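You operate a simulated robot arm through the tools that you are given. There is no shell and no other tool.

Carry out the task below with a simulated robot arm. There is one attempt and no reset: what you move stays moved.

TASK
Melt the blue pot marked size at the heat on its label.
Fine: stand it in the round well of the glue warmer, set the knob, then switch on; switch off once the lamp is green; lid on, no bubbles. Set down upright: what you pick out.

The check looks at the end state, three seconds after you hand in, the way a careful person would. Anything else that was tipped, shoved, dropped, spilled or broken makes it a failure. Lids that push on must go on centred and level and be pressed home; caps that screw on are set level and turned clockwise until they are tight.

THE ROBOT
A 7-joint arm with a two-finger gripper, fixed in place. Base frame: the origin is at the foot of the arm, x ahead of it, y to its left, z up; the work surface is at about z = 0.92. Readings come in m, rad, newtons and seconds.
With the tool pointing down near the work surface it reaches from about 0.34 to 0.72 m from the base axis. Its first joint turns from -1.152 to 1.152 rad. Payload 2.45 kg.
Tool frame: the origin (TCP) lies between the finger pads and is the grasp point; the fingertips stand 0.026 m ahead of it; z points along the fingers, y is the line along which they close. Largest opening 0.096 m; the body of the gripper starts 0.069 m behind the TCP.
Orientation is told as [roll, pitch, yaw] about the base's x, y, z axes, in that order, counted from this pose: with the fingers straight down and closing along the base's y, the tool's x points along the base's -x, its y along +y and its z along -z.

THE INTERFACE
- The arm moves only by the tool nudge_tool. Its argument "plan" is a list of rows, each a list of 7 numbers: the turn, a rotation vector about the base's x, y, z in units of 120 degrees (1.0 is 120 degrees), then the shift along the base's x, y, z in units of 150 mm (1.0 is 150 mm), then the closure, from 0 (fully open) to 1 (shut). In form: [[ax, ay, az, dx, dy, dz, jaw], ...]. A call has 1 to 20 rows; each row is the pose to reach, as a shift and turn from the pose commanded when the call began. A call with a number of a shift or a turn outside -1 to 1 is refused whole. A row lasts 0.2 s, in which the tool goes at most 0.05 m and 0.15 rad; a call with a longer step from one row to the next is refused whole, and so is a gripper value outside its range. Where a pose cannot be reached the arm comes as near as it can. A force on the tool above 40 N (or 10 N above the force at the start of the call, whichever is more), or a blocked arm, ends the call early, and 0.2 s more pass. Each finger halts on what it meets, pressing with about 44 N; the grip force reading is that of the motor and also rises with nothing between the fingers. The clock runs only during rows and for 0.2 s after the last one: add rows that repeat a pose to give the fingers time. It gives the time, the measured TCP pose, the force on the tool (base axes), the opening and the grip force at its end, in the units of the frame above (readings bear some noise), with the torque about the TCP (base axes, N m) and any sound that the robot's microphone picked up, and new pictures: "pictures" is both (left out), scene, wrist or none.
- Cameras (640 x 400 px; columns grow to the right, rows downward): "scene" is fixed at [0.1789, -0.4038, 1.4354]; the picture's right is [0.63, -0.78, 0.00], its down [-0.38, -0.31, -0.87] and it looks along [0.68, 0.55, -0.49] (base axes); focal length 264 px, centre (320, 200). "wrist" rides on the gripper at [0.082, 0.003, -0.098] in the tool frame; the picture's right is [-0.04, 1.00, 0.00], its down [-0.73, -0.03, -0.68] and it looks along [-0.68, -0.03, 0.73] (tool axes); focal length 256 px, centre (320, 200). There is no depth. A picture from a camera that has moved, and an enlarged one, comes with that camera's place and axes in the base frame and with its lens.
- enlarge(camera, box): a new picture of the part [left, top, right, bottom] of that camera's present view, enlarged. The clock stands still meanwhile.
- finish_job(): hands the job in; it is judged then, once.

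Places have to be worked out from the pictures, the camera data and where the tool is seen. Open the gripper and draw the arm clear of the work before you hand the job in, unless the task says otherwise.

The tools are called after "Emit:" by a JSON object that holds its "op" and its "data". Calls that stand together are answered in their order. nudge_tool: Moves the arm, as the interface text tells. Its arguments: {"type":"object","properties":{"plan":{"type":"array","items":{"type":"array","items":{"type":"number"}}},"pictures":{"type":"string","enum":["both","scene","wrist","none"]}},"required":["plan"]} The other tools are called the same way: enlarge (camera, box) takes an enlarged picture of a part of a camera's view; finish_job () hands the job in.

At the start:

```text
t: 0.0
eef_pos: [0.4425, 0.0429, 1.3273]
tcp_rot: [0.001, 0.0, 0.0]
wrist_force: [-1.3, 0.2, -0.1]
moment: [0.0, 0.0, -0.01]
grip_width: 0.0959
gripper_force: 0.1
```

scene: 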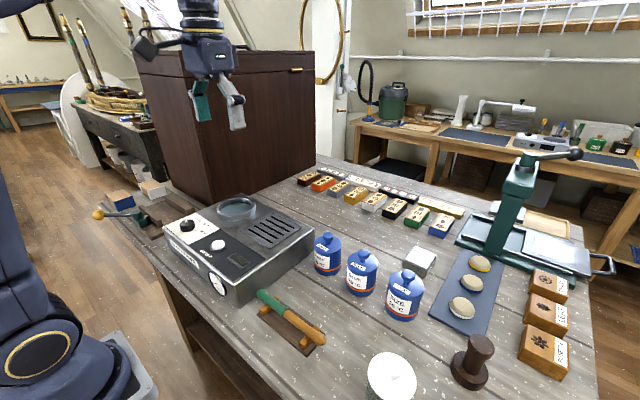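
wrist: 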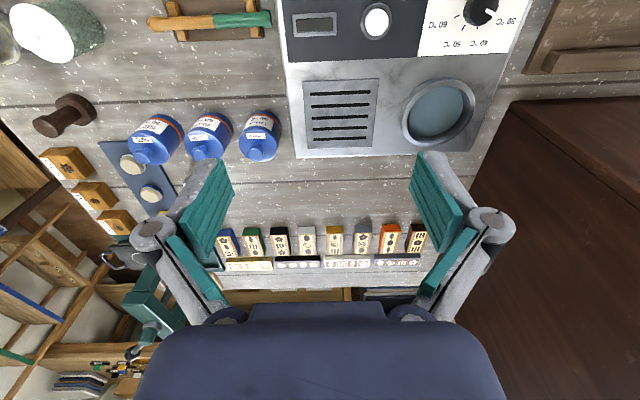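

I see a glue warmer with a round well, knob and button, and three blue pots with labels. I'll enlarge the views to read the labels before moving anything.

Emit:
{"op": "enlarge", "data": {"camera": "scene", "box": [300, 220, 440, 330]}}

Emit:
{"op": "enlarge", "data": {"camera": "scene", "box": [150, 180, 330, 310]}}

Emit:
{"op": "enlarge", "data": {"camera": "wrist", "box": [100, 90, 300, 215]}}

Emit:
{"op": "enlarge", "data": {"camera": "wrist", "box": [280, 0, 530, 160]}}

Emit:
{"op": "enlarge", "data": {"camera": "scene", "box": [300, 300, 620, 400]}}

```text
3.64 times, centred on (370, 275) of scene
camera zoom: at [0.1789, -0.4038, 1.4354], right [0.63, -0.78, 0.0], down [-0.38, -0.31, -0.87], along [0.68, 0.55, -0.49], focal length 959 px, centre (138, -73)
```

zoom: 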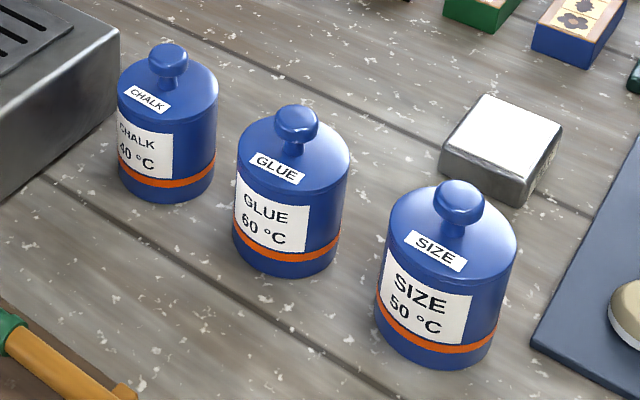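

```text
3.08 times, centred on (240, 245) of scene
camera zoom: at [0.1789, -0.4038, 1.4354], right [0.63, -0.78, 0.0], down [-0.38, -0.31, -0.87], along [0.68, 0.55, -0.49], focal length 811 px, centre (566, 62)
```

zoom: 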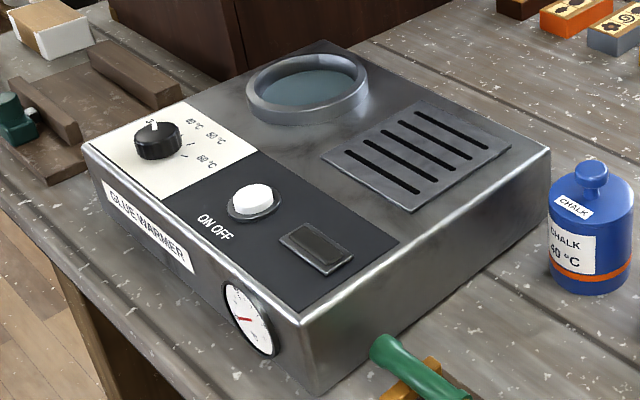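

```text
3.20 times, centred on (200, 152) of wrist
camera zoom: at [0.3615, 0.0475, 1.4249], right [0.04, 1.0, 0.0], down [0.73, -0.03, 0.68], along [0.68, -0.03, -0.73], focal length 819 px, centre (704, 352)
```

zoom: 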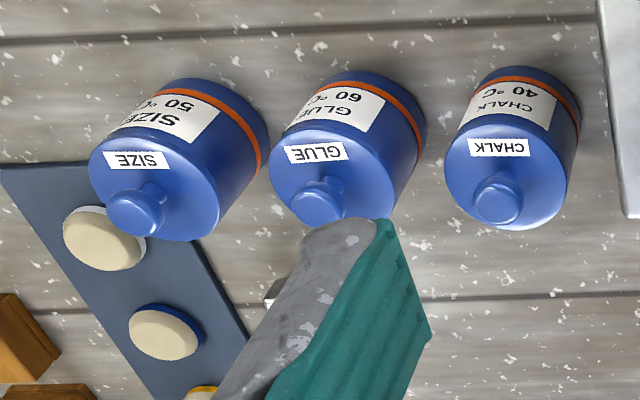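

```text
2.50 times, centred on (405, 80) of wrist
camera zoom: at [0.3615, 0.0475, 1.4249], right [0.04, 1.0, 0.0], down [0.73, -0.03, 0.68], along [0.68, -0.03, -0.73], focal length 640 px, centre (108, 500)
```

zoom: 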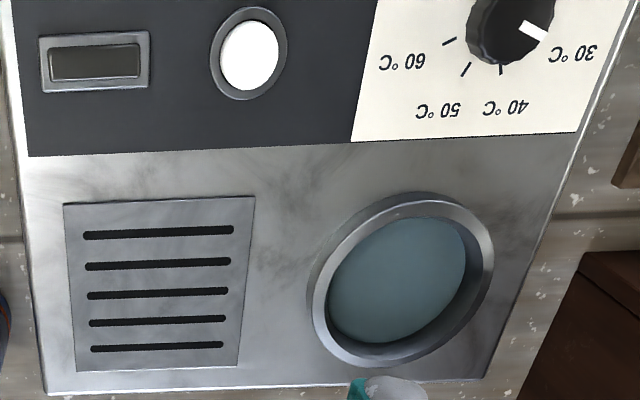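

```text
2.00 times, centred on (460, 350) of scene
camera zoom: at [0.1789, -0.4038, 1.4354], right [0.63, -0.78, 0.0], down [-0.38, -0.31, -0.87], along [0.68, 0.55, -0.49], focal length 527 px, centre (40, -100)
```

zoom: 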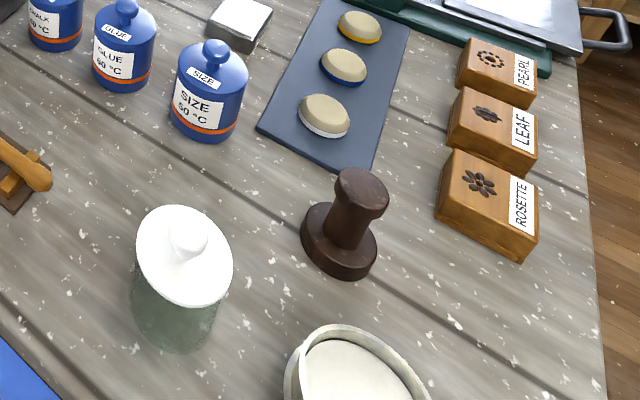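

The SIZE pot (label 50 °C) is the one nearest the mat, with its knob at about (0.61, -0.29, 1.025). The well is at about (0.55, 0.23), the dial at about (0.405, 0.23) and the button at about (0.42, 0.118). I'll move over the warmer to get a better look at the dial and the well.

Emit:
{"op": "nudge_tool", "data": {"plan": [[0, 0, 0, -0.05, 0.25, -0.02, 0], [0, 0, 0, -0.1, 0.5, -0.05, 0], [0, 0, 0, -0.15, 0.75, -0.08, 0], [0, 0, 0, -0.2, 0.98, -0.1, 0], [0, 0, 0, -0.2, 0.98, -0.1, 0]], "pictures": "wrist"}}

```text
t: 1.2
eef_pos: [0.4112, 0.1919, 1.3141]
tcp_rot: [-0.001, 0.0, -0.001]
wrist_force: [-0.2, 0.8, -1.0]
moment: [0.0, 0.01, -0.01]
grip_width: 0.096
gripper_force: 0.1
camera wrist: at [0.3309, 0.1959, 1.4122], right [0.04, 1.0, 0.0], down [0.73, -0.03, 0.68], along [0.68, -0.03, -0.73], focal length 256 px, centre (320, 200)
```

wrist: 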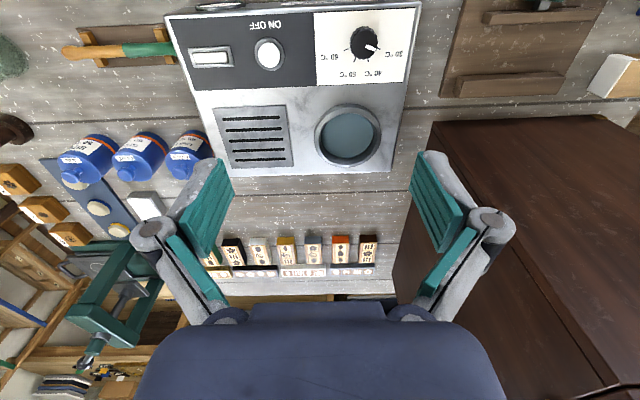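

The whole dial, button and well are now in view. I'll enlarge the dial and the well to read the tick angles.

Emit:
{"op": "enlarge", "data": {"camera": "wrist", "box": [310, 5, 420, 90]}}

Emit:
{"op": "enlarge", "data": {"camera": "wrist", "box": [160, 0, 430, 180]}}

Emit:
{"op": "enlarge", "data": {"camera": "scene", "box": [165, 190, 250, 250]}}

```text
4.71 times, centred on (365, 48) of wrist
camera zoom: at [0.3309, 0.1959, 1.4122], right [0.04, 1.0, 0.0], down [0.73, -0.03, 0.68], along [0.68, -0.03, -0.73], focal length 1205 px, centre (108, 918)
```

zoom: 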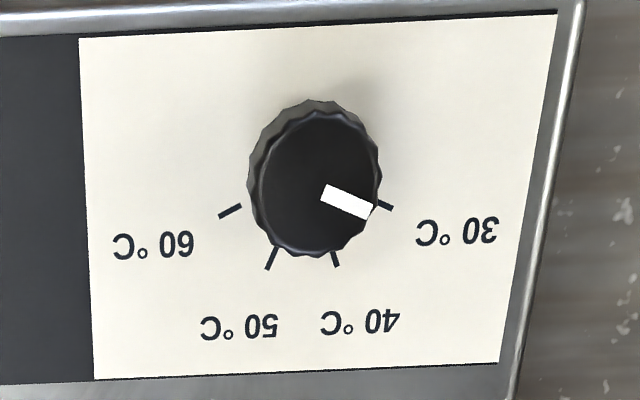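

```text
2.22 times, centred on (295, 90) of wrist
camera zoom: at [0.3309, 0.1959, 1.4122], right [0.04, 1.0, 0.0], down [0.73, -0.03, 0.68], along [0.68, -0.03, -0.73], focal length 569 px, centre (376, 444)
```

zoom: 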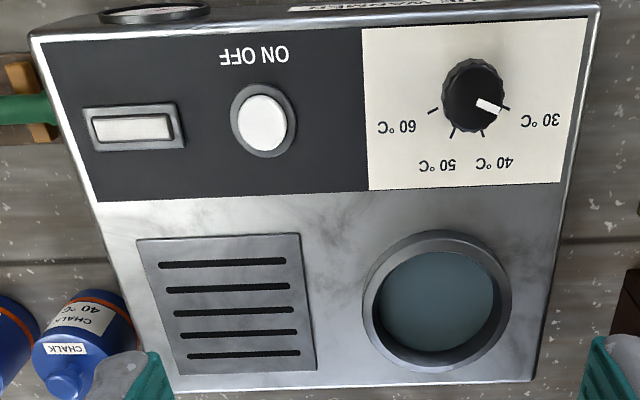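

```text
6.67 times, centred on (208, 220) of scene
camera zoom: at [0.1789, -0.4038, 1.4354], right [0.63, -0.78, 0.0], down [-0.38, -0.31, -0.87], along [0.68, 0.55, -0.49], focal length 1758 px, centre (1070, 67)
```

zoom: 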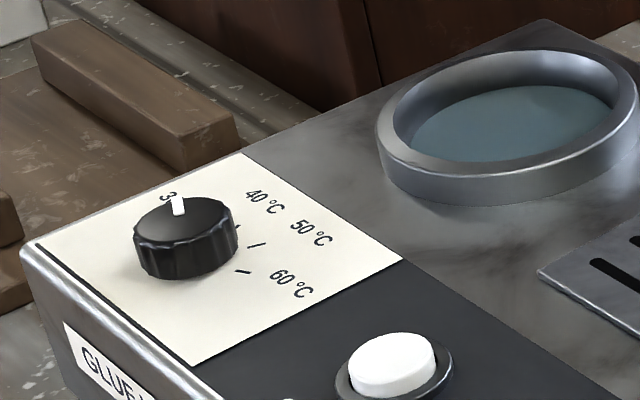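

The dial ticks work out at +67°, +22°, -22° and -67° from +x for 30, 40, 50 and 60, centred at (0.413, 0.251), so reaching 50 is a 90° clockwise turn. Next I'll enlarge the SIZE pot to find its lid seam and size before approaching it.

Emit:
{"op": "enlarge", "data": {"camera": "scene", "box": [375, 255, 435, 330]}}

Emit:
{"op": "enlarge", "data": {"camera": "scene", "box": [305, 225, 385, 300]}}

Emit:
{"op": "nudge_tool", "data": {"plan": [[0, 0, 0, 0.1, -0.25, 0, 0], [0, 0, 0, 0.2, -0.5, 0, 0], [0, 0, 0, 0.3, -0.75, 0, 0], [0, 0, 0, 0.4, -1.0, 0, 0], [0, 0, 0, 0.4, -1.0, 0, 0]], "pictures": "none"}}

```text
5.33 times, centred on (405, 292) of scene
camera zoom: at [0.1789, -0.4038, 1.4354], right [0.63, -0.78, 0.0], down [-0.38, -0.31, -0.87], along [0.68, 0.55, -0.49], focal length 1406 px, centre (-133, -293)
```

zoom: 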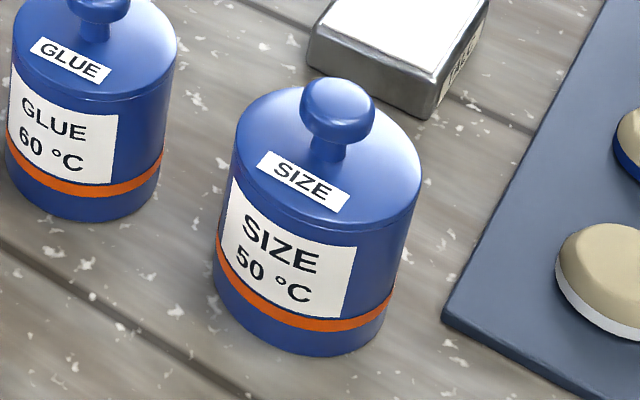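

```text
5.33 times, centred on (345, 262) of scene
camera zoom: at [0.1789, -0.4038, 1.4354], right [0.63, -0.78, 0.0], down [-0.38, -0.31, -0.87], along [0.68, 0.55, -0.49], focal length 1406 px, centre (187, -133)
```

zoom: 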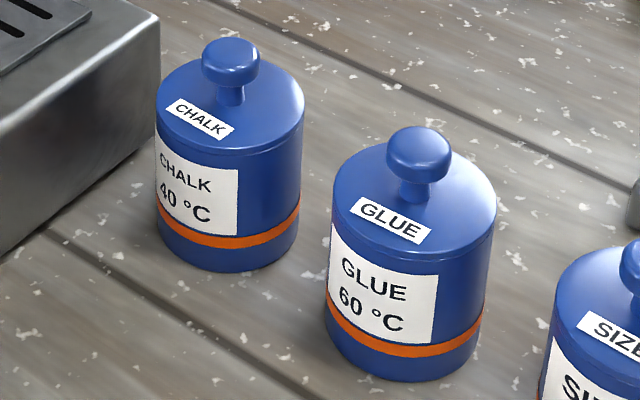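

```text
t: 2.4
eef_pos: [0.47, 0.0406, 1.3136]
tcp_rot: [-0.001, 0.001, 0.001]
wrist_force: [-0.2, 0.5, -0.7]
moment: [-0.01, 0.02, 0.02]
grip_width: 0.0959
gripper_force: 0.0
```

I need the well's depth to choose a grip height, so I'll zoom in on the well and the pots from the present wrist view and from the scene camera.

Emit:
{"op": "enlarge", "data": {"camera": "wrist", "box": [380, 60, 500, 150]}}

Emit:
{"op": "enlarge", "data": {"camera": "scene", "box": [205, 185, 270, 230]}}

Emit:
{"op": "enlarge", "data": {"camera": "wrist", "box": [90, 60, 310, 200]}}

```text
4.44 times, centred on (440, 105) of wrist
camera zoom: at [0.3895, 0.0453, 1.4114], right [0.04, 1.0, 0.0], down [0.73, -0.03, 0.68], along [0.68, -0.03, -0.73], focal length 1138 px, centre (-213, 622)
```

zoom: 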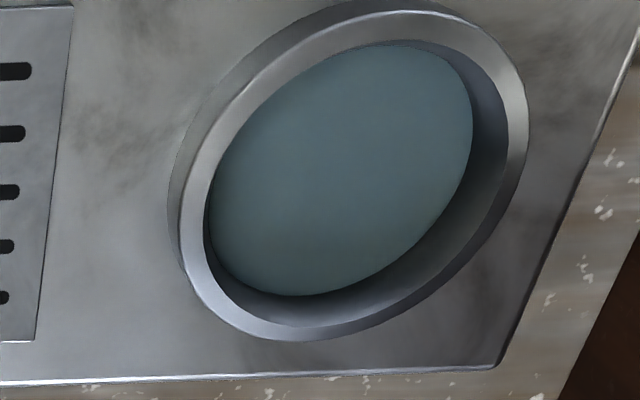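

```text
8.89 times, centred on (238, 208) of scene
camera zoom: at [0.1789, -0.4038, 1.4354], right [0.63, -0.78, 0.0], down [-0.38, -0.31, -0.87], along [0.68, 0.55, -0.49], focal length 2344 px, centre (1053, 133)
```

zoom: 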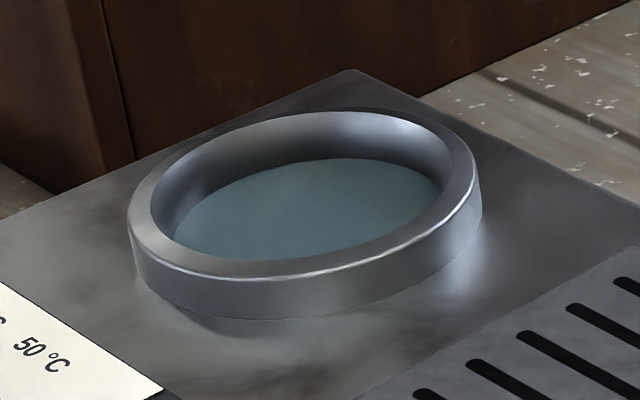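

```text
2.86 times, centred on (200, 130) of wrist
camera zoom: at [0.3895, 0.0453, 1.4114], right [0.04, 1.0, 0.0], down [0.73, -0.03, 0.68], along [0.68, -0.03, -0.73], focal length 731 px, centre (663, 400)
```

zoom: 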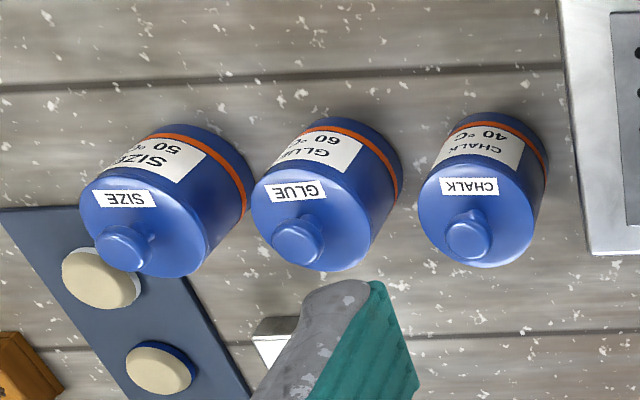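

The well is about 19 mm deep (floor z ≈ 0.998, rim ≈ 1.017) and about 0.10 m across; the pot is about 0.076 m in diameter. I'll move over the SIZE pot, turning the tool +30° so the fingers clear the GLUE pot.

Emit:
{"op": "nudge_tool", "data": {"plan": [[0, 0, 0.06, 0.15, -0.25, -0.05, 0], [0, 0, 0.12, 0.3, -0.5, -0.1, 0], [0, 0, 0.18, 0.4, -0.75, -0.15, 0], [0, 0, 0.24, 0.45, -1.0, -0.2, 0], [0, 0, 0.25, 0.45, -1.0, -0.2, 0]], "pictures": "none"}}

Emit:
{"op": "nudge_tool", "data": {"plan": [[0, 0, 0, 0.05, -0.25, -0.1, 0], [0, 0, 0, 0.1, -0.5, -0.2, 0], [0, 0, 0, 0.15, -0.75, -0.3, 0], [0, 0, 0, 0.2, -1.0, -0.4, 0], [0, 0, 0, 0.2, -1.0, -0.4, 0]], "pictures": "both"}}

```text
t: 3.6
eef_pos: [0.5399, -0.11, 1.2809]
tcp_rot: [0.002, 0.0, 0.523]
wrist_force: [-0.3, -0.8, 0.2]
moment: [-0.07, 0.01, 0.02]
grip_width: 0.096
gripper_force: 0.2
```

```text
t: 4.8
eef_pos: [0.5693, -0.2621, 1.2168]
tcp_rot: [0.0, -0.002, 0.524]
wrist_force: [-0.7, 0.5, -0.7]
moment: [-0.01, -0.01, -0.03]
grip_width: 0.0959
gripper_force: 0.1
camera wrist: at [0.4984, -0.2997, 1.315], right [-0.46, 0.89, 0.0], down [0.65, 0.34, 0.68], along [0.6, 0.32, -0.73], focal length 256 px, centre (320, 200)
```

scene: 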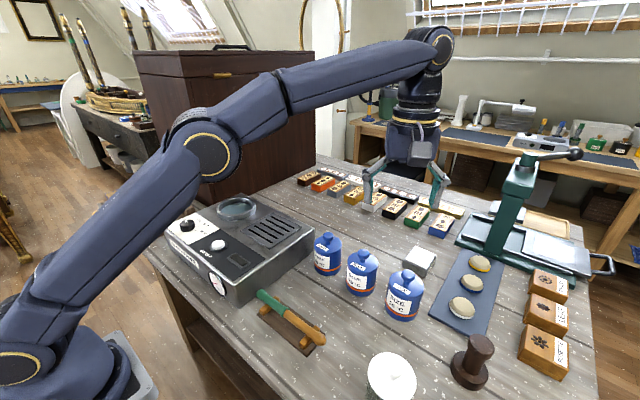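
wrist: 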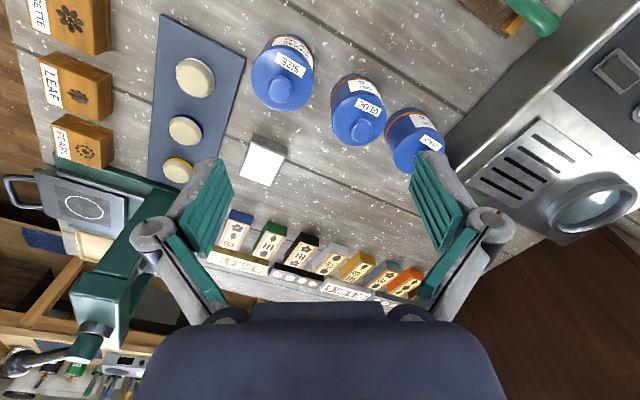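

The tool is now near the SIZE pot. I'll zoom in from this viewpoint to pin down its axis.

Emit:
{"op": "enlarge", "data": {"camera": "wrist", "box": [230, 20, 400, 160]}}

```text
2.86 times, centred on (315, 90) of wrist
camera zoom: at [0.4984, -0.2997, 1.315], right [-0.46, 0.89, 0.0], down [0.65, 0.34, 0.68], along [0.6, 0.32, -0.73], focal length 731 px, centre (334, 514)
```

zoom: 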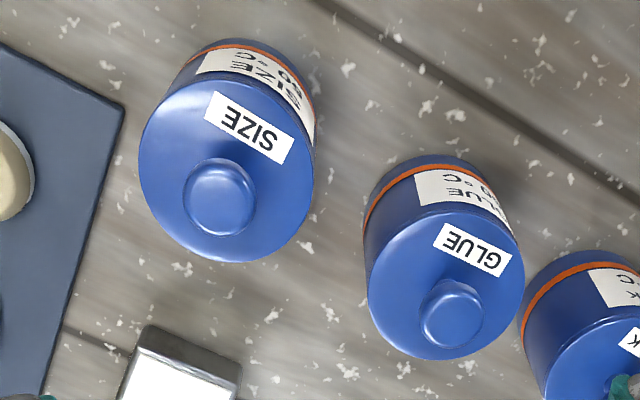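

The SIZE pot axis comes out at about (0.605, -0.292), with lid top z ≈ 1.006 and knob top ≈ 1.035. I'll go directly above it and check alignment before descending.

Emit:
{"op": "nudge_tool", "data": {"plan": [[0, 0, 0, 0.12, -0.11, -0.15, 0], [0, 0, 0, 0.233, -0.213, -0.35, 0], [0, 0, 0, 0.233, -0.213, -0.6, 0], [0, 0, 0, 0.233, -0.213, -0.6, 0], [0, 0, 0, 0.233, -0.213, -0.6, 0]], "pictures": "both"}}

```text
t: 6.0
eef_pos: [0.6032, -0.2946, 1.1305]
tcp_rot: [0.0, 0.0, 0.524]
wrist_force: [-0.4, 0.3, -0.3]
moment: [-0.01, -0.04, 0.0]
grip_width: 0.096
gripper_force: 0.1
out of reach, approached as far as the arm can: row 2
camera wrist: at [0.5321, -0.332, 1.2276], right [-0.46, 0.89, 0.0], down [0.65, 0.34, 0.68], along [0.6, 0.32, -0.73], focal length 256 px, centre (320, 200)
```

scene: 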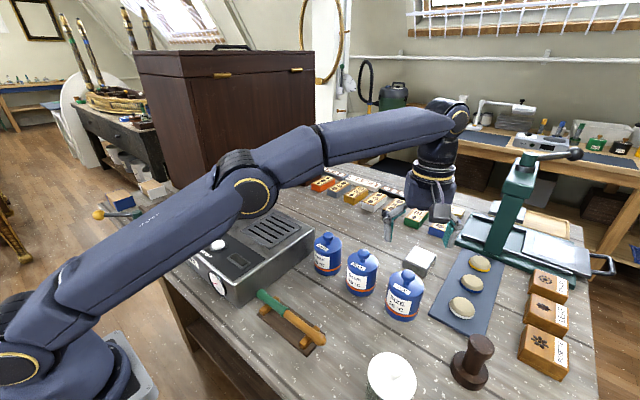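
wrist: 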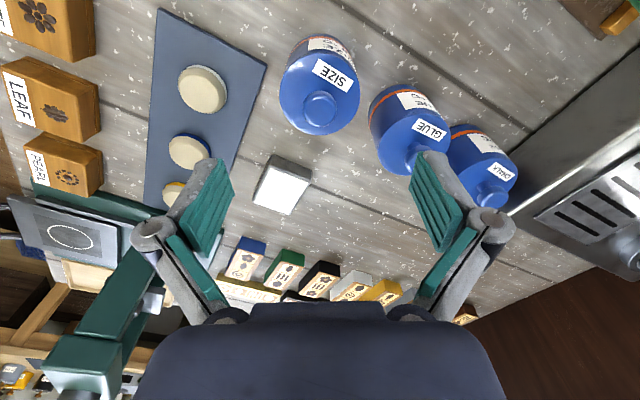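

The pot is centred between the fingers in the wrist view. I'll apply a small correction and descend part-way, then check again.

Emit:
{"op": "nudge_tool", "data": {"plan": [[0, 0, 0, 0.012, 0.018, -0.15, 0], [0, 0, 0, 0.012, 0.018, -0.3, 0], [0, 0, 0, 0.012, 0.018, -0.45, 0], [0, 0, 0, 0.012, 0.018, -0.6, 0], [0, 0, 0, 0.012, 0.018, -0.7, 0], [0, 0, 0, 0.012, 0.018, -0.7, 0]], "pictures": "both"}}

```text
t: 7.4
eef_pos: [0.6066, -0.2906, 1.0257]
tcp_rot: [-0.001, 0.001, 0.521]
wrist_force: [-0.2, 0.0, -0.9]
moment: [0.03, -0.02, 0.01]
grip_width: 0.0959
gripper_force: 0.2
camera wrist: at [0.5344, -0.3272, 1.1242], right [-0.46, 0.89, 0.0], down [0.65, 0.34, 0.68], along [0.6, 0.31, -0.73], focal length 256 px, centre (320, 200)
```

scene: 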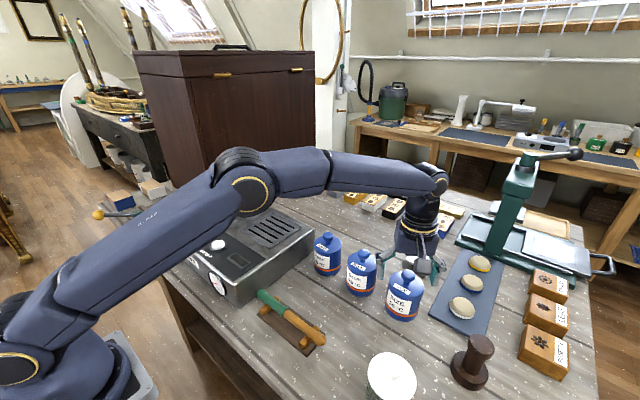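
wrist: 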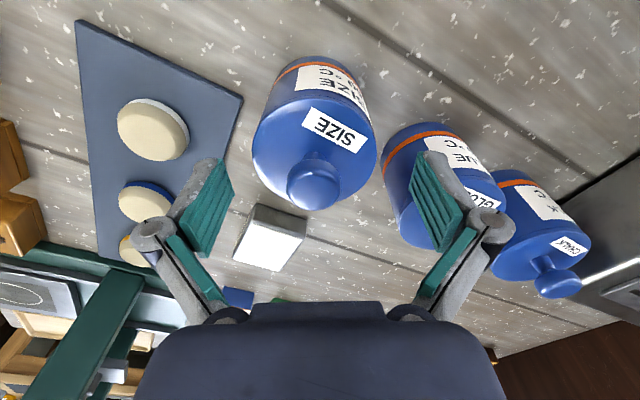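

The knob sits about 3 mm left of the TCP in the wrist view, so I'll shift slightly and descend to z ≈ 0.974, watching the force.

Emit:
{"op": "nudge_tool", "data": {"plan": [[0, 0, 0, 0.009, -0.018, -0.07, 0], [0, 0, 0, 0.009, -0.018, -0.15, 0], [0, 0, 0, 0.009, -0.018, -0.23, 0], [0, 0, 0, 0.009, -0.018, -0.29, 0], [0, 0, 0, 0.009, -0.018, -0.335, 0], [0, 0, 0, 0.009, -0.018, -0.335, 0]], "pictures": "both"}}

```text
t: 8.8
eef_pos: [0.6082, -0.2935, 0.9759]
tcp_rot: [0.001, 0.001, 0.521]
wrist_force: [0.2, 0.4, -0.3]
moment: [0.0, 0.02, 0.0]
grip_width: 0.0957
gripper_force: 0.0
camera wrist: at [0.5366, -0.3296, 1.0741], right [-0.46, 0.89, 0.0], down [0.65, 0.34, 0.68], along [0.6, 0.32, -0.73], focal length 256 px, centre (320, 200)
```

scene: 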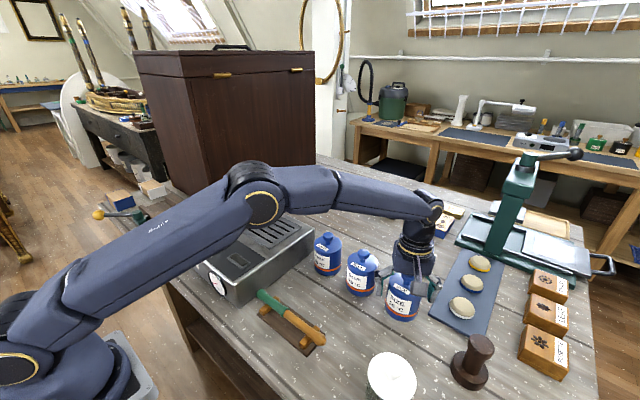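
wrist: 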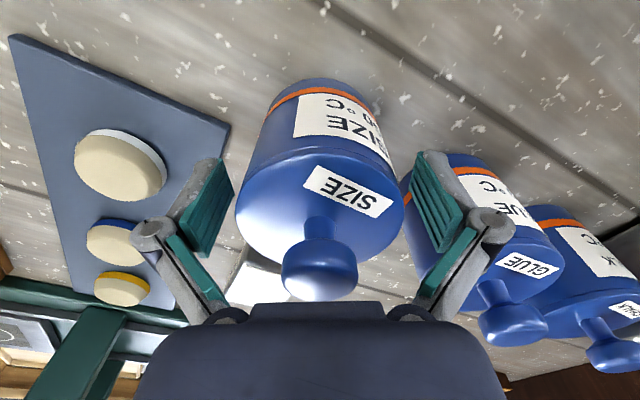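

Clearances look good: the knob is about 10 mm under the gripper body and the fingers are either side of the pot. I'll shift back 3 mm and close on the body.

Emit:
{"op": "nudge_tool", "data": {"plan": [[0, 0, 0, -0.018, -0.008, 0, 0], [0, 0, 0, -0.018, -0.008, 0, 0.1], [0, 0, 0, -0.018, -0.008, 0, 0.2], [0, 0, 0, -0.018, -0.008, 0, 0.3], [0, 0, 0, -0.018, -0.008, 0, 0.5], [0, 0, 0, -0.018, -0.008, 0, 0.5], [0, 0, 0, -0.018, -0.008, 0, 0.5]], "pictures": "both"}}

```text
t: 10.4
eef_pos: [0.6062, -0.2927, 0.977]
tcp_rot: [-0.002, -0.001, 0.521]
wrist_force: [1.5, -2.0, 1.8]
moment: [-0.17, -0.1, 0.0]
grip_width: 0.0714
gripper_force: 43.9
camera wrist: at [0.5339, -0.331, 1.0748], right [-0.46, 0.89, 0.0], down [0.65, 0.34, 0.68], along [0.6, 0.31, -0.73], focal length 256 px, centre (320, 200)
```

scene: 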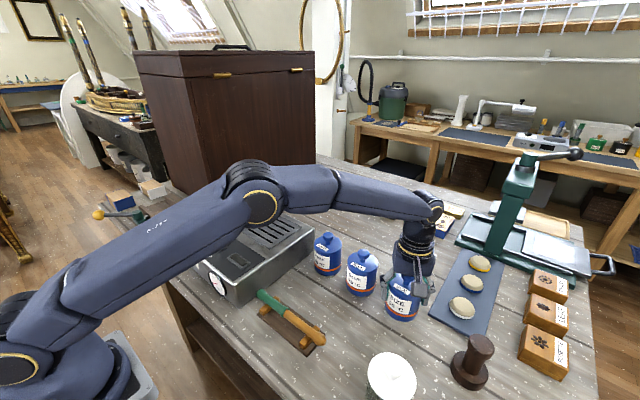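
wrist: 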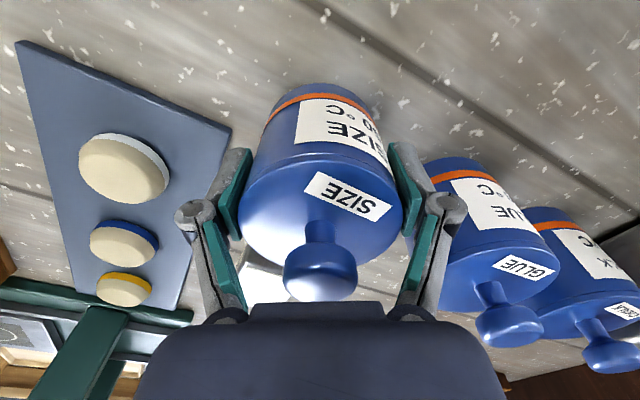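

The pot is gripped at 71 mm with 44 N. I'll lift it straight up, keeping it level.

Emit:
{"op": "nudge_tool", "data": {"plan": [[0, 0, 0, -0.018, -0.008, 0.08, 0.5], [0, 0, 0, -0.018, -0.008, 0.2, 0.5], [0, 0, 0, -0.018, -0.008, 0.35, 0.5], [0, 0, 0, -0.018, -0.008, 0.5, 0.5], [0, 0, 0, -0.018, -0.008, 0.65, 0.5], [0, 0, 0, -0.018, -0.008, 0.8, 0.5], [0, 0, 0, -0.018, -0.008, 0.9, 0.5], [0, 0, 0, -0.018, -0.008, 0.95, 0.5]], "pictures": "both"}}

```text
t: 12.2
eef_pos: [0.6012, -0.2958, 1.1204]
tcp_rot: [0.0, -0.001, 0.524]
wrist_force: [0.1, 0.2, -0.2]
moment: [0.0, 0.01, 0.0]
grip_width: 0.0479
gripper_force: 0.0
camera wrist: at [0.5307, -0.3324, 1.2182], right [-0.46, 0.89, 0.0], down [0.65, 0.34, 0.68], along [0.6, 0.32, -0.73], focal length 256 px, centre (320, 200)
```

scene: 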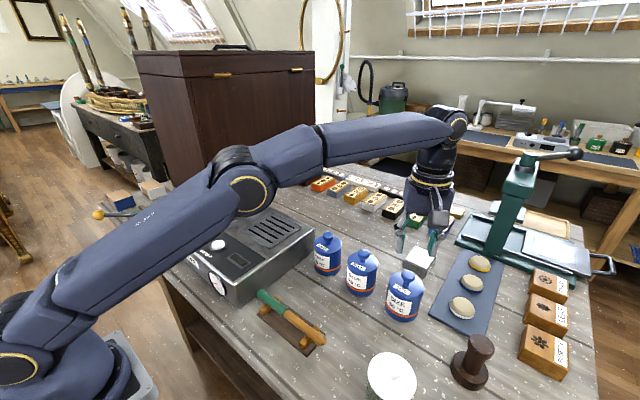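
wrist: 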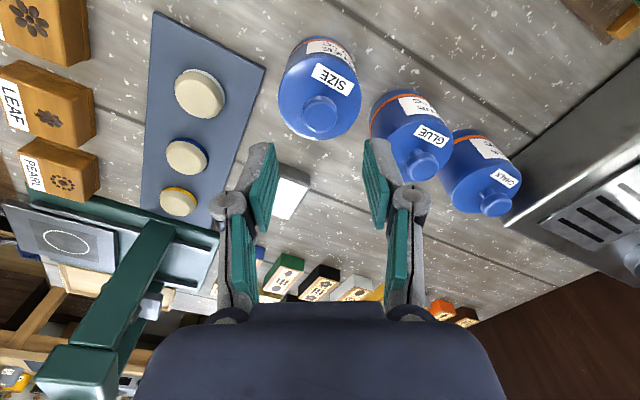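

The fingers slipped off; the pot is still standing where it was, so I'll zoom in to check that nothing moved and work out why.

Emit:
{"op": "enlarge", "data": {"camera": "scene", "box": [370, 250, 440, 330]}}

Emit:
{"op": "enlarge", "data": {"camera": "wrist", "box": [260, 20, 380, 150]}}

```text
5.00 times, centred on (405, 290) of scene
camera zoom: at [0.1789, -0.4038, 1.4354], right [0.63, -0.78, 0.0], down [-0.38, -0.31, -0.87], along [0.68, 0.55, -0.49], focal length 1318 px, centre (-105, -250)
```

zoom: 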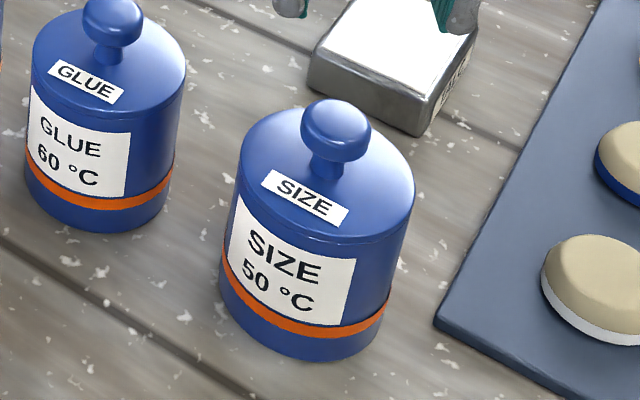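

```text
3.08 times, centred on (320, 85) of wrist
camera zoom: at [0.5307, -0.3324, 1.2182], right [-0.46, 0.89, 0.0], down [0.65, 0.34, 0.68], along [0.6, 0.32, -0.73], focal length 788 px, centre (320, 554)
```

zoom: 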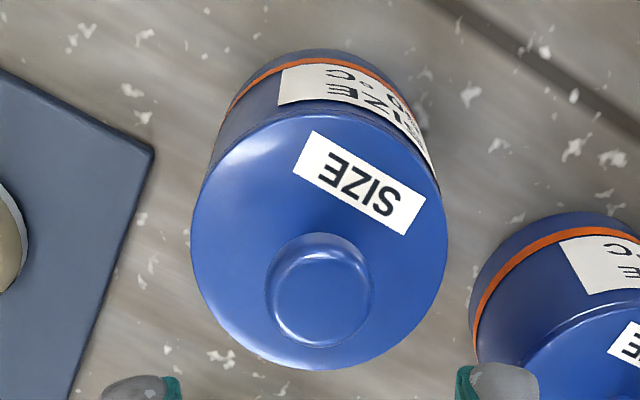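

The pot and lid are undisturbed. I'll look closely at the fingers to see where the pads lie and whether they are parallel, so I can choose a better grip.

Emit:
{"op": "enlarge", "data": {"camera": "wrist", "box": [190, 130, 450, 320]}}

Emit:
{"op": "enlarge", "data": {"camera": "scene", "box": [380, 170, 470, 280]}}

```text
2.11 times, centred on (320, 225) of wrist
camera zoom: at [0.5307, -0.3324, 1.2182], right [-0.46, 0.89, 0.0], down [0.65, 0.34, 0.68], along [0.6, 0.32, -0.73], focal length 539 px, centre (320, 147)
```

zoom: 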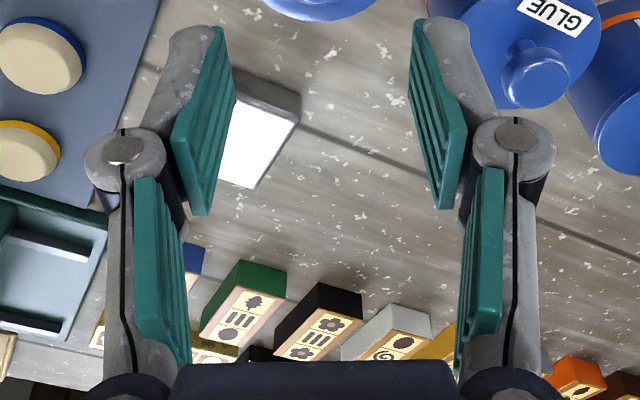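

```text
3.64 times, centred on (425, 225) of scene
camera zoom: at [0.1789, -0.4038, 1.4354], right [0.63, -0.78, 0.0], down [-0.38, -0.31, -0.87], along [0.68, 0.55, -0.49], focal length 959 px, centre (-62, 109)
```

zoom: 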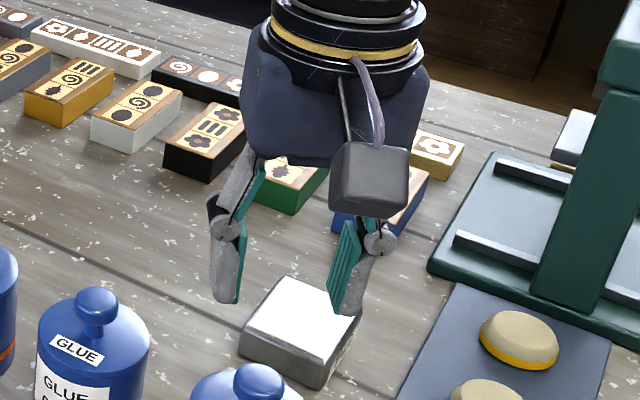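

The pads look sound and the pot stayed centred, so the grip was probably too high or the pot is slippery or heavy. I'll reopen, go down a little lower (TCP z ≈ 0.970, still clear of the knob), and re-grip for a small test lift.

Emit:
{"op": "nudge_tool", "data": {"plan": [[0, 0, 0, 0, 0, 0, 0], [0, 0, 0, 0, 0, 0, 0], [0, 0, 0, -0.01, 0, 0, 0], [0, 0, 0, -0.01, 0, -0.2, 0], [0, 0, 0, -0.01, 0, -0.4, 0], [0, 0, 0, -0.01, 0, -0.6, 0], [0, 0, 0, -0.01, 0, -0.75, 0], [0, 0, 0, -0.01, 0, -0.88, 0], [0, 0, 0, -0.01, 0, -0.96, 0], [0, 0, 0, -0.01, 0, -0.997, 0], [0, 0, 0, -0.01, 0, -0.997, 0]], "pictures": "wrist"}}

```text
t: 14.6
eef_pos: [0.6007, -0.2935, 0.9695]
tcp_rot: [-0.001, 0.0, 0.526]
wrist_force: [-0.3, 1.5, -0.1]
moment: [-0.01, -0.01, 0.0]
grip_width: 0.096
gripper_force: 0.0
camera wrist: at [0.5289, -0.3301, 1.0675], right [-0.46, 0.89, 0.0], down [0.65, 0.34, 0.68], along [0.6, 0.32, -0.73], focal length 256 px, centre (320, 200)
```

wrist: 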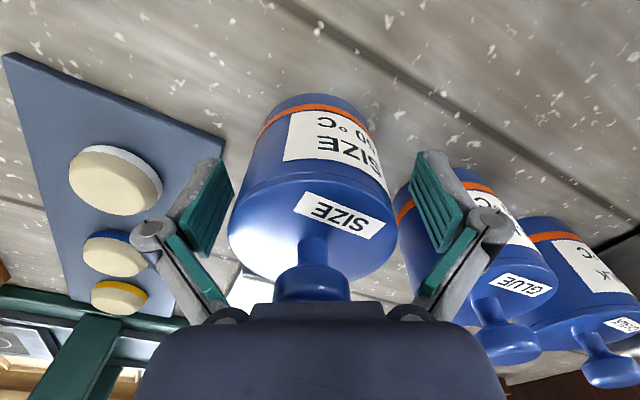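

Measured position is about 3 mm short in x; I'll correct it, close fully, then do a small 8 mm test lift and read the forces.

Emit:
{"op": "nudge_tool", "data": {"plan": [[0, 0, 0, 0.02, -0.01, 0, 0], [0, 0, 0, 0.02, -0.01, 0, 0.15], [0, 0, 0, 0.02, -0.01, 0, 0.3], [0, 0, 0, 0.02, -0.01, 0, 0.6], [0, 0, 0, 0.02, -0.01, 0, 1], [0, 0, 0, 0.02, -0.01, 0, 1], [0, 0, 0, 0.02, -0.01, 0, 1]], "pictures": "wrist"}}

Emit:
{"op": "nudge_tool", "data": {"plan": [[0, 0, 0, 0, 0, 0.02, 1], [0, 0, 0, 0, 0, 0.04, 1], [0, 0, 0, 0, 0, 0.055, 1], [0, 0, 0, 0, 0, 0.055, 1]], "pictures": "both"}}

```text
t: 16.2
eef_pos: [0.6035, -0.2955, 0.9696]
tcp_rot: [-0.003, 0.0, 0.523]
wrist_force: [2.4, -1.6, 2.5]
moment: [-0.12, -0.05, 0.04]
grip_width: 0.0713
gripper_force: 43.9
camera wrist: at [0.5323, -0.3317, 1.068], right [-0.46, 0.89, 0.0], down [0.65, 0.34, 0.68], along [0.6, 0.31, -0.73], focal length 256 px, centre (320, 200)
```

wrist: 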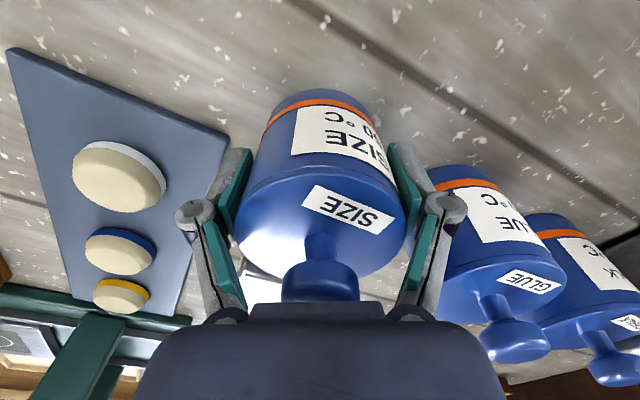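

```text
t: 17.2
eef_pos: [0.6034, -0.2944, 0.9783]
tcp_rot: [-0.001, 0.0, 0.524]
wrist_force: [0.0, -0.5, -4.3]
moment: [-0.02, 0.04, 0.0]
grip_width: 0.0715
gripper_force: 44.0
camera wrist: at [0.5321, -0.3316, 1.0758], right [-0.46, 0.89, 0.0], down [0.65, 0.34, 0.68], along [0.6, 0.32, -0.73], focal length 256 px, centre (320, 200)
```

scene: 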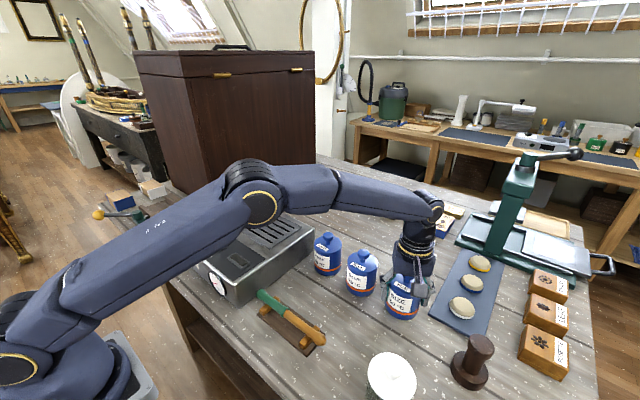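
wrist: 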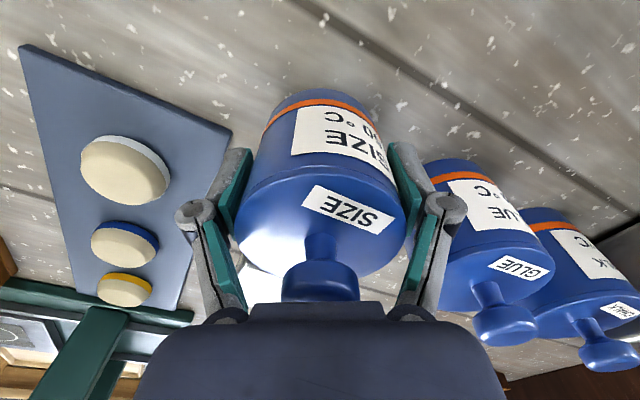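

The test lift works: the force now shows about 4.3 N of weight and the pot moves with the gripper. I'll keep lifting slowly and check that it isn't creeping.

Emit:
{"op": "nudge_tool", "data": {"plan": [[0, 0, 0, 0, 0, 0.04, 1], [0, 0, 0, 0, 0, 0.08, 1], [0, 0, 0, 0, 0, 0.12, 1], [0, 0, 0, 0, 0, 0.16, 1], [0, 0, 0, 0, 0, 0.2, 1], [0, 0, 0, 0, 0, 0.24, 1], [0, 0, 0, 0, 0, 0.24, 1]], "pictures": "both"}}

```text
t: 18.8
eef_pos: [0.6045, -0.2959, 1.014]
tcp_rot: [0.0, 0.001, 0.523]
wrist_force: [0.1, 0.3, -5.0]
moment: [-0.01, 0.0, 0.02]
grip_width: 0.0711
gripper_force: 43.5
camera wrist: at [0.5329, -0.3327, 1.1121], right [-0.46, 0.89, 0.0], down [0.65, 0.34, 0.68], along [0.6, 0.32, -0.73], focal length 256 px, centre (320, 200)
```

scene: 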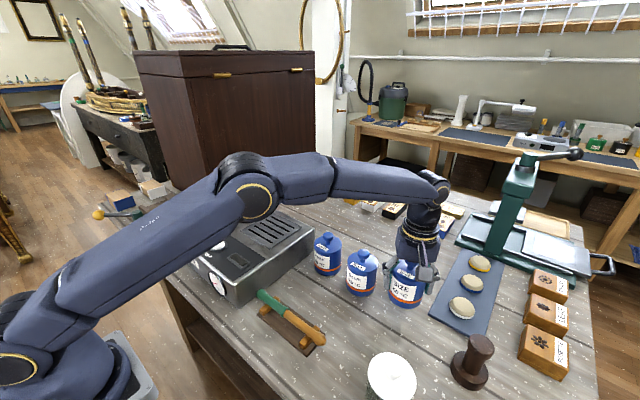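
wrist: 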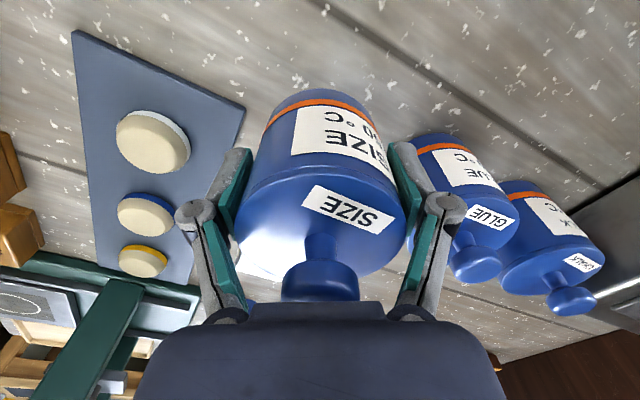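

No creep: the pot holds the same place in the fingers and the weight reads 5 N. I'll continue the slow lift to a safe carrying height.

Emit:
{"op": "nudge_tool", "data": {"plan": [[0, 0, 0, 0, 0, 0.03, 1], [0, 0, 0, 0, 0, 0.08, 1], [0, 0, 0, 0, 0, 0.13, 1], [0, 0, 0, 0, 0, 0.19, 1], [0, 0, 0, 0, 0, 0.25, 1], [0, 0, 0, 0, 0, 0.31, 1], [0, 0, 0, 0, 0, 0.37, 1], [0, 0, 0, 0, 0, 0.43, 1], [0, 0, 0, 0, 0, 0.49, 1], [0, 0, 0, 0, 0, 0.55, 1], [0, 0, 0, 0, 0, 0.61, 1], [0, 0, 0, 0, 0, 0.67, 1], [0, 0, 0, 0, 0, 0.73, 1], [0, 0, 0, 0, 0, 0.79, 1], [0, 0, 0, 0, 0, 0.84, 1], [0, 0, 0, 0, 0, 0.88, 1], [0, 0, 0, 0, 0, 0.9, 1], [0, 0, 0, 0, 0, 0.9, 1]], "pictures": "both"}}

```text
t: 22.6
eef_pos: [0.6039, -0.2969, 1.1488]
tcp_rot: [-0.001, 0.0, 0.523]
wrist_force: [0.0, 0.5, -4.2]
moment: [0.01, 0.05, 0.0]
grip_width: 0.0713
gripper_force: 44.4
camera wrist: at [0.5321, -0.3331, 1.2466], right [-0.46, 0.89, 0.0], down [0.65, 0.34, 0.68], along [0.6, 0.32, -0.73], focal length 256 px, centre (320, 200)
```

scene: 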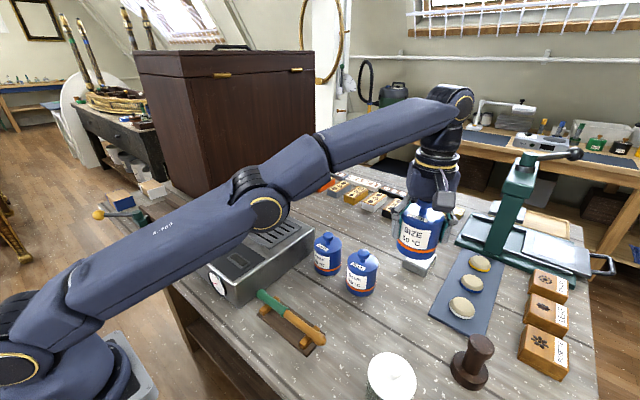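
wrist: 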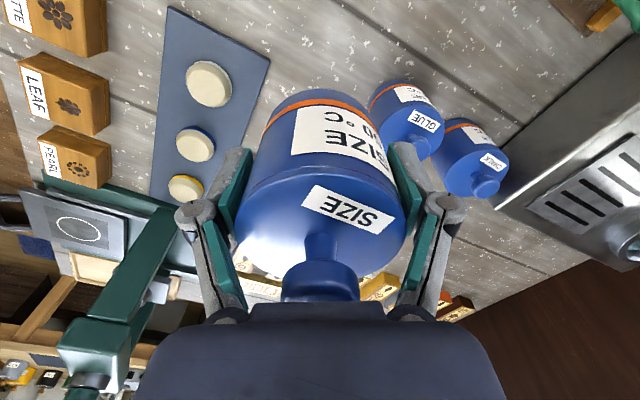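

The pot is secure at z ≈ 1.15. I'll carry it slowly toward the well, keeping the height and the tool orientation.

Emit:
{"op": "nudge_tool", "data": {"plan": [[0, 0, 0, -0.003, 0.04, 0, 1], [0, 0, 0, -0.01, 0.11, 0, 1], [0, 0, 0, -0.02, 0.2, 0, 1], [0, 0, 0, -0.03, 0.29, 0, 1], [0, 0, 0, -0.04, 0.38, 0, 1], [0, 0, 0, -0.05, 0.48, 0, 1], [0, 0, 0, -0.06, 0.58, 0, 1], [0, 0, 0, -0.07, 0.68, 0, 1], [0, 0, 0, -0.08, 0.78, 0, 1], [0, 0, 0, -0.09, 0.88, 0, 1]], "pictures": "none"}}

Emit:
{"op": "nudge_tool", "data": {"plan": [[0, 0, 0, -0.01, 0.08, 0, 1], [0, 0, 0, -0.02, 0.17, 0, 1], [0, 0, 0, -0.03, 0.26, 0, 1], [0, 0, 0, -0.04, 0.35, 0, 1], [0, 0, 0, -0.05, 0.44, 0, 1], [0, 0, 0, -0.06, 0.53, 0, 1], [0, 0, 0, -0.07, 0.62, 0, 1], [0, 0, 0, -0.08, 0.71, 0, 1], [0, 0, 0, -0.09, 0.8, 0, 1], [0, 0, 0, -0.09, 0.88, 0, 1]], "pictures": "both"}}

```text
t: 24.8
eef_pos: [0.5902, -0.1644, 1.1509]
tcp_rot: [0.0, 0.0, 0.524]
wrist_force: [0.2, 0.3, -5.4]
moment: [-0.03, 0.02, -0.01]
grip_width: 0.0709
gripper_force: 43.9
```

```text
t: 27.0
eef_pos: [0.5779, -0.032, 1.1483]
tcp_rot: [0.0, -0.001, 0.52]
wrist_force: [-1.0, -0.4, -6.2]
moment: [-0.05, 0.03, 0.0]
grip_width: 0.0712
gripper_force: 44.2
camera wrist: at [0.5051, -0.0693, 1.2468], right [-0.46, 0.89, 0.0], down [0.65, 0.34, 0.68], along [0.6, 0.31, -0.73], focal length 256 px, centre (320, 200)
```

scene: 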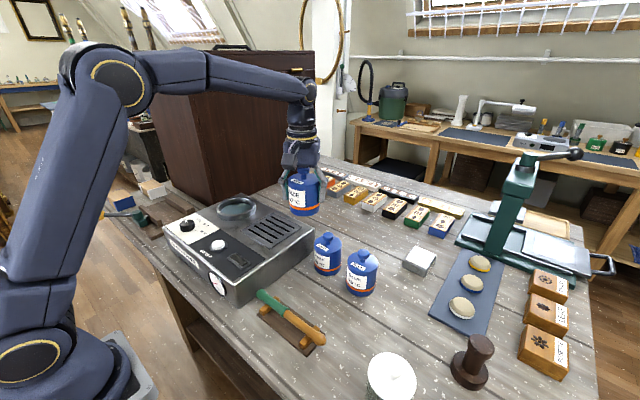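
wrist: 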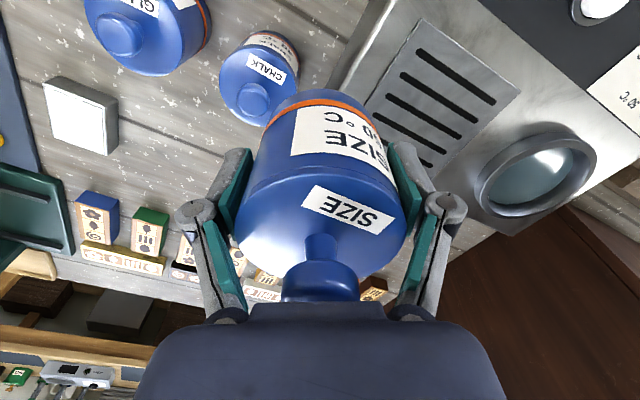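

Carry is stable; the wrist view gives the well at about (0.549, 0.229), consistent with my estimate. Continuing toward it.

Emit:
{"op": "nudge_tool", "data": {"plan": [[0, 0, 0, -0.01, 0.08, 0, 1], [0, 0, 0, -0.02, 0.17, 0, 1], [0, 0, 0, -0.03, 0.26, 0, 1], [0, 0, 0, -0.04, 0.35, 0, 1], [0, 0, 0, -0.05, 0.44, 0, 1], [0, 0, 0, -0.06, 0.53, 0, 1], [0, 0, 0, -0.07, 0.62, 0, 1], [0, 0, 0, -0.08, 0.71, 0, 1], [0, 0, 0, -0.09, 0.8, 0, 1], [0, 0, 0, -0.09, 0.88, 0, 1]], "pictures": "none"}}

Emit:
{"op": "nudge_tool", "data": {"plan": [[0, 0, 0, -0.01, 0.08, 0, 1], [0, 0, 0, -0.02, 0.17, 0, 1], [0, 0, 0, -0.03, 0.26, 0, 1], [0, 0, 0, -0.04, 0.35, 0, 1], [0, 0, 0, -0.05, 0.44, 0, 1], [0, 0, 0, -0.06, 0.53, 0, 1], [0, 0, 0, -0.07, 0.62, 0, 1], [0, 0, 0, -0.08, 0.7, 0, 1], [0, 0, 0, -0.09, 0.74, 0, 1], [0, 0, 0, -0.09, 0.74, 0, 1]], "pictures": "both"}}

```text
t: 29.2
eef_pos: [0.5639, 0.1008, 1.1485]
tcp_rot: [0.001, 0.0, 0.524]
wrist_force: [-0.6, 0.4, -5.1]
moment: [-0.05, 0.03, 0.0]
grip_width: 0.071
gripper_force: 44.0
```

```text
t: 31.4
eef_pos: [0.5508, 0.2106, 1.1484]
tcp_rot: [-0.001, 0.0, 0.523]
wrist_force: [-0.2, 0.5, -4.6]
moment: [-0.01, 0.02, 0.03]
grip_width: 0.0713
gripper_force: 44.0
camera wrist: at [0.4797, 0.1742, 1.2462], right [-0.46, 0.89, 0.0], down [0.65, 0.34, 0.68], along [0.6, 0.32, -0.73], focal length 256 px, centre (320, 200)
```

scene: 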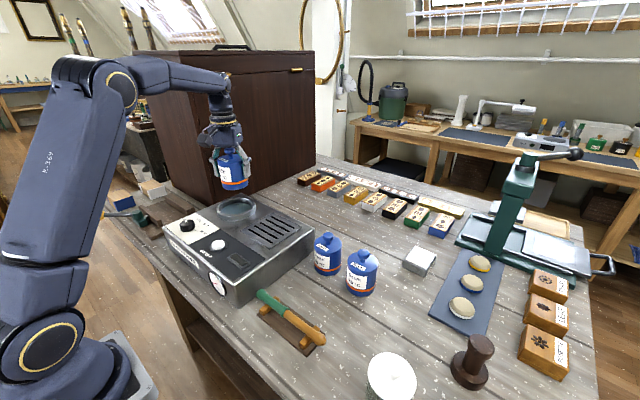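
wrist: 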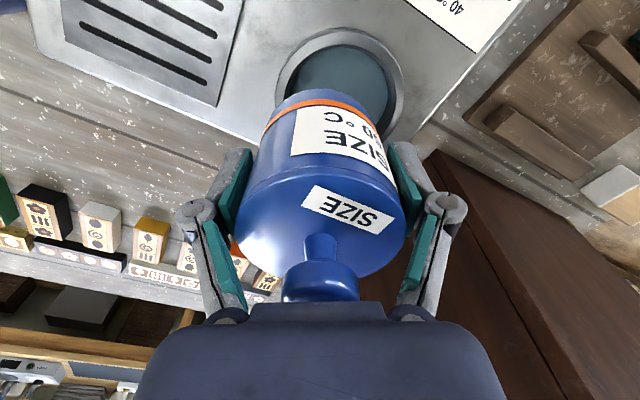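

I'm nearly over the well. I'll zoom in on the visible rim to fix its centre before lowering.

Emit:
{"op": "enlarge", "data": {"camera": "wrist", "box": [260, 10, 420, 150]}}

Emit:
{"op": "enlarge", "data": {"camera": "scene", "box": [195, 120, 280, 230]}}

```text
2.86 times, centred on (340, 80) of wrist
camera zoom: at [0.4797, 0.1742, 1.2462], right [-0.46, 0.89, 0.0], down [0.65, 0.34, 0.68], along [0.6, 0.32, -0.73], focal length 731 px, centre (263, 543)
```

zoom: 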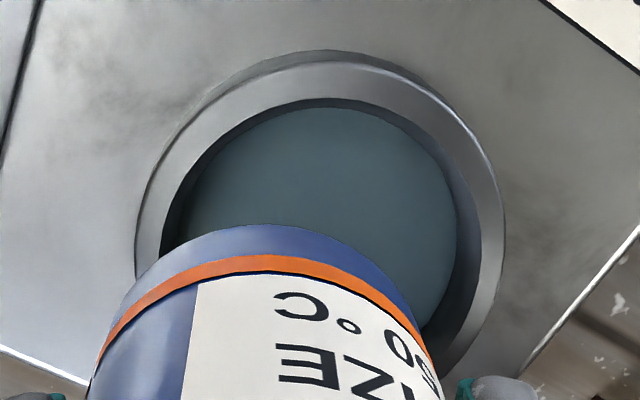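

```text
3.64 times, centred on (238, 175) of scene
camera zoom: at [0.179, -0.4038, 1.4354], right [0.63, -0.78, 0.0], down [-0.38, -0.31, -0.87], along [0.68, 0.55, -0.49], focal length 959 px, centre (620, 291)
```

zoom: 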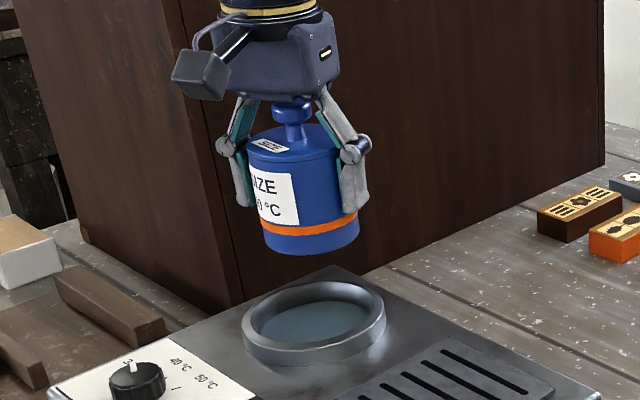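

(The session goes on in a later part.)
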